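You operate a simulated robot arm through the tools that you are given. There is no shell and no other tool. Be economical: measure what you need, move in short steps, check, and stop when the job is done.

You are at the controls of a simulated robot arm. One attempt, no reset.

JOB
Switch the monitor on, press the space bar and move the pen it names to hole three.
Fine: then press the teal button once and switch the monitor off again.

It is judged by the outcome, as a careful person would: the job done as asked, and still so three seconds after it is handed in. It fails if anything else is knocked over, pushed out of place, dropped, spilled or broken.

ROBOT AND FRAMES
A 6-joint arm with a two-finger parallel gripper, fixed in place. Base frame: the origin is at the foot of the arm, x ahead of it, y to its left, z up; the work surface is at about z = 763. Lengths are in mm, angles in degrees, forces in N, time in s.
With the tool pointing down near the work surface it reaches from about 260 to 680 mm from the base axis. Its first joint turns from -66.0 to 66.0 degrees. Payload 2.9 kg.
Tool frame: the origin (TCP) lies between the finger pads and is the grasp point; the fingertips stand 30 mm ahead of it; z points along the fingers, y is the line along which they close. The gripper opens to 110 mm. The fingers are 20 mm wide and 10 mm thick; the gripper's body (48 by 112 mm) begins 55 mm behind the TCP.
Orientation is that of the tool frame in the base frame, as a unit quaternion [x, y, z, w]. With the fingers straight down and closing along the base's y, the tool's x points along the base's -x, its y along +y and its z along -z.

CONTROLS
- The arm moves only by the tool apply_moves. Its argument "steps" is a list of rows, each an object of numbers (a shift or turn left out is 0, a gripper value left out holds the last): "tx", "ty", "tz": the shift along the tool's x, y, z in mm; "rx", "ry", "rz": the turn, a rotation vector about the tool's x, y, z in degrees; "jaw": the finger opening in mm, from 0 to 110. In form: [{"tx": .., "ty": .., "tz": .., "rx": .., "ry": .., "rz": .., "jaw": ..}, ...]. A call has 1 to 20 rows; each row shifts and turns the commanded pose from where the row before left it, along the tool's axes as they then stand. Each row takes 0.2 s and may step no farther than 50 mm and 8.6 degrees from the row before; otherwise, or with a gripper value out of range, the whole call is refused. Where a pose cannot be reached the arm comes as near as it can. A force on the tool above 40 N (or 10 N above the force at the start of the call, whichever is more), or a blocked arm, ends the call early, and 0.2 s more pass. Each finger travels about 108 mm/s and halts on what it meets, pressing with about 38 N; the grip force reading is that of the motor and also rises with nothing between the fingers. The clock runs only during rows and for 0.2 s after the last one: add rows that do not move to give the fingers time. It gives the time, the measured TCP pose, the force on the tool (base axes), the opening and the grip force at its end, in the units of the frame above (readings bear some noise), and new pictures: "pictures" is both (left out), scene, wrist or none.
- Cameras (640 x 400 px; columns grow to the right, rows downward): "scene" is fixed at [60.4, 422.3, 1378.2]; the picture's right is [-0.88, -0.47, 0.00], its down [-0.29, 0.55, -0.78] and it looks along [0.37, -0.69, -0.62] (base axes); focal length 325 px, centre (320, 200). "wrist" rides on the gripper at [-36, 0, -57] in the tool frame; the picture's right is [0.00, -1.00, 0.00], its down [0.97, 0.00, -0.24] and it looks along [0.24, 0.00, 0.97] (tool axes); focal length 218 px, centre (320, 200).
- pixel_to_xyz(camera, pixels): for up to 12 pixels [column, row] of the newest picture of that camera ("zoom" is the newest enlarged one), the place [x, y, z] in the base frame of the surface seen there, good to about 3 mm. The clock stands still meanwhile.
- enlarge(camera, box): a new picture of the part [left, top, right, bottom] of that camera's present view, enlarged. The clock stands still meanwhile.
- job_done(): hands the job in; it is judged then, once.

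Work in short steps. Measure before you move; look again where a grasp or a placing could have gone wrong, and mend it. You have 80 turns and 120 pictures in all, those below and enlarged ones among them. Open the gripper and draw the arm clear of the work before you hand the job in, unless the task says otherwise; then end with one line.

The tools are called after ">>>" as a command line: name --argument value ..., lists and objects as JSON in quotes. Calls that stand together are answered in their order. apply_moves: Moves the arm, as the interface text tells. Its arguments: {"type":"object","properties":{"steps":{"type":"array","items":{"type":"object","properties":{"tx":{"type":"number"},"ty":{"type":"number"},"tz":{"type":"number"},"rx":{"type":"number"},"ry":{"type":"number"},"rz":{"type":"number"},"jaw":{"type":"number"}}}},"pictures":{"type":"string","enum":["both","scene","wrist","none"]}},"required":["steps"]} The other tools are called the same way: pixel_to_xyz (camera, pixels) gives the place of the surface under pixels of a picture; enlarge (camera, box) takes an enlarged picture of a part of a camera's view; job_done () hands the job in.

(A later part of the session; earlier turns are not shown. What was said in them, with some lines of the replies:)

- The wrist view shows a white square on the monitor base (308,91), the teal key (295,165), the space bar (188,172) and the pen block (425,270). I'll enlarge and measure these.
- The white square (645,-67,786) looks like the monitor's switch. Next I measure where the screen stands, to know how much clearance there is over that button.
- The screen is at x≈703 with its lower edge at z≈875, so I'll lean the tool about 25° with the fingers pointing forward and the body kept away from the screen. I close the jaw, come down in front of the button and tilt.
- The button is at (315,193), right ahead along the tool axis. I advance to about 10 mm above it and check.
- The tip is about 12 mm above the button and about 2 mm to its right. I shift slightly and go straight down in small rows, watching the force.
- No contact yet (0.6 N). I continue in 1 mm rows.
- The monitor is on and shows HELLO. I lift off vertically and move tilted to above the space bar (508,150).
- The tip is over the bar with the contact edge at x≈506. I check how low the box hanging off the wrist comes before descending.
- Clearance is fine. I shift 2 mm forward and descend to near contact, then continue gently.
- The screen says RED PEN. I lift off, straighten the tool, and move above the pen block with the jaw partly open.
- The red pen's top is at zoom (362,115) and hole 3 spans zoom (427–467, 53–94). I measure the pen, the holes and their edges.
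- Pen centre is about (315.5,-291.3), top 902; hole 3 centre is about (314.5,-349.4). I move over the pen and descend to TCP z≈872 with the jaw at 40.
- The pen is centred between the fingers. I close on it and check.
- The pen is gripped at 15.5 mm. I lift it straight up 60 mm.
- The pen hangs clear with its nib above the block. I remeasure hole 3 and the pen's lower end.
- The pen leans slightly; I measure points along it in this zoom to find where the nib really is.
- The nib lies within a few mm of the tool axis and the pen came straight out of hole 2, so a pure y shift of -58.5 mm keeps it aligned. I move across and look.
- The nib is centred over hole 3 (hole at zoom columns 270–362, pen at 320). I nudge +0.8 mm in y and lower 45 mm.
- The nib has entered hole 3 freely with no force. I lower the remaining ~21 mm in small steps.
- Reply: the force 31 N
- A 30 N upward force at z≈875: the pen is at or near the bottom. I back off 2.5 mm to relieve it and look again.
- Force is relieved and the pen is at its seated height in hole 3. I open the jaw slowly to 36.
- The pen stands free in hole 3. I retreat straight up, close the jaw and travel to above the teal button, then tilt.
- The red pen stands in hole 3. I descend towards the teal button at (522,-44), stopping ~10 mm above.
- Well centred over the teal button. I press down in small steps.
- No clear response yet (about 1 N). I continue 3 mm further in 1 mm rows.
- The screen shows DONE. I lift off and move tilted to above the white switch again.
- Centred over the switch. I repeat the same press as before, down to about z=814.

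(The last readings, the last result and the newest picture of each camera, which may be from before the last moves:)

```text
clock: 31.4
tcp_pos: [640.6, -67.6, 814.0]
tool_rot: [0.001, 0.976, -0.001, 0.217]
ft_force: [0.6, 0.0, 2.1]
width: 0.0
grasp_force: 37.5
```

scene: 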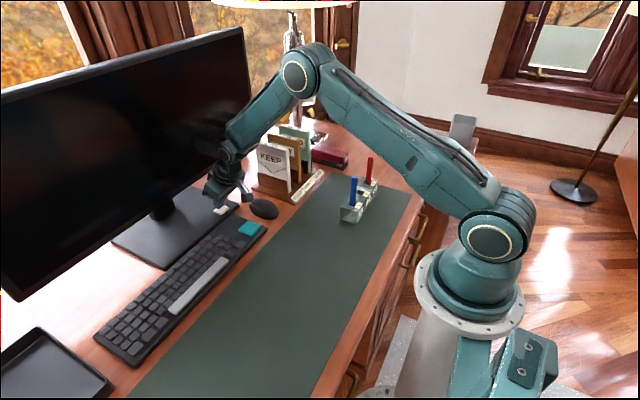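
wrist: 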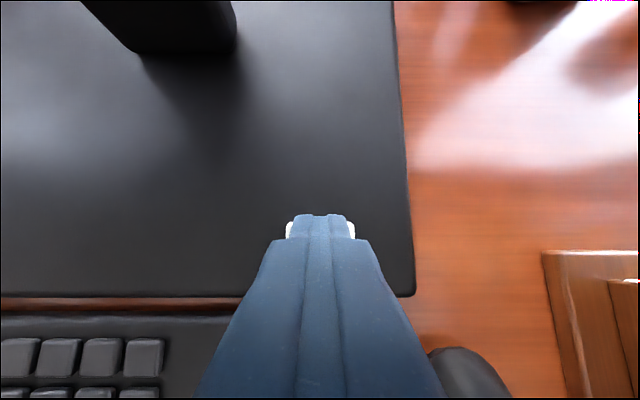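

The monitor is dark again. I lift off, withdraw back along the tool axis, straighten and open the gripper.

>>> apply_moves --steps '[{"tx": -8.5, "tz": -18}, {"tz": -45}, {"tz": -45}, {"tz": -45}, {"tz": -40}, {"ry": 8.33}, {"ry": 8.33}, {"ry": 8.34, "jaw": 60}, {"tz": -40, "tx": 20, "jaw": 110}, {"tz": -40, "tx": 20}, {}, {}]'

>>> enlarge --camera "scene" --box '[200, 100, 440, 250]'

```text
clock: 34.0
tcp_pos: [526.5, -67.3, 1074.1]
tool_rot: [0.001, 1.0, 0.0, 0.0]
ft_force: [1.1, 0.0, -0.5]
width: 110.2
grasp_force: 0.1
```

scene: 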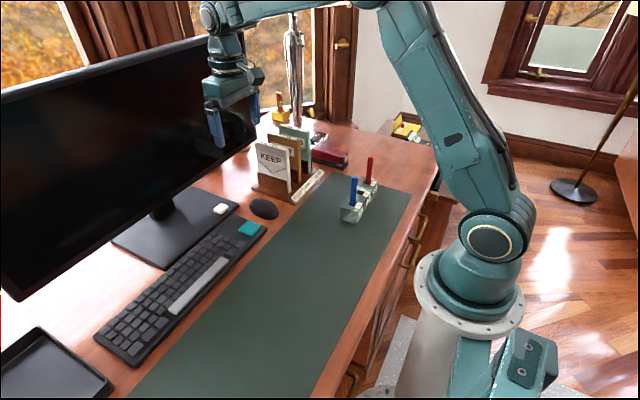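
wrist: 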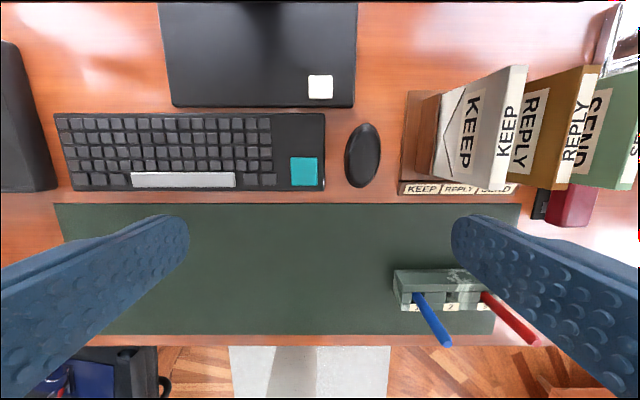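

```text
2.67 times, centred on (320, 175) of scene
```

zoom: 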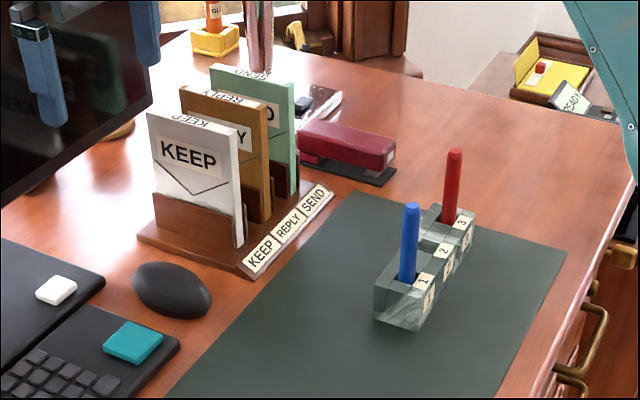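

The red pen stands in hole 3, the monitor is off, nothing else has moved, and the gripper is open and clear. I hand the job in.

>>> job_done

```text
The job is handed in.
```

The monitor named the red pen, which now stands in hole three; I then pressed the teal button once (the screen showed DONE) and switched the monitor off.
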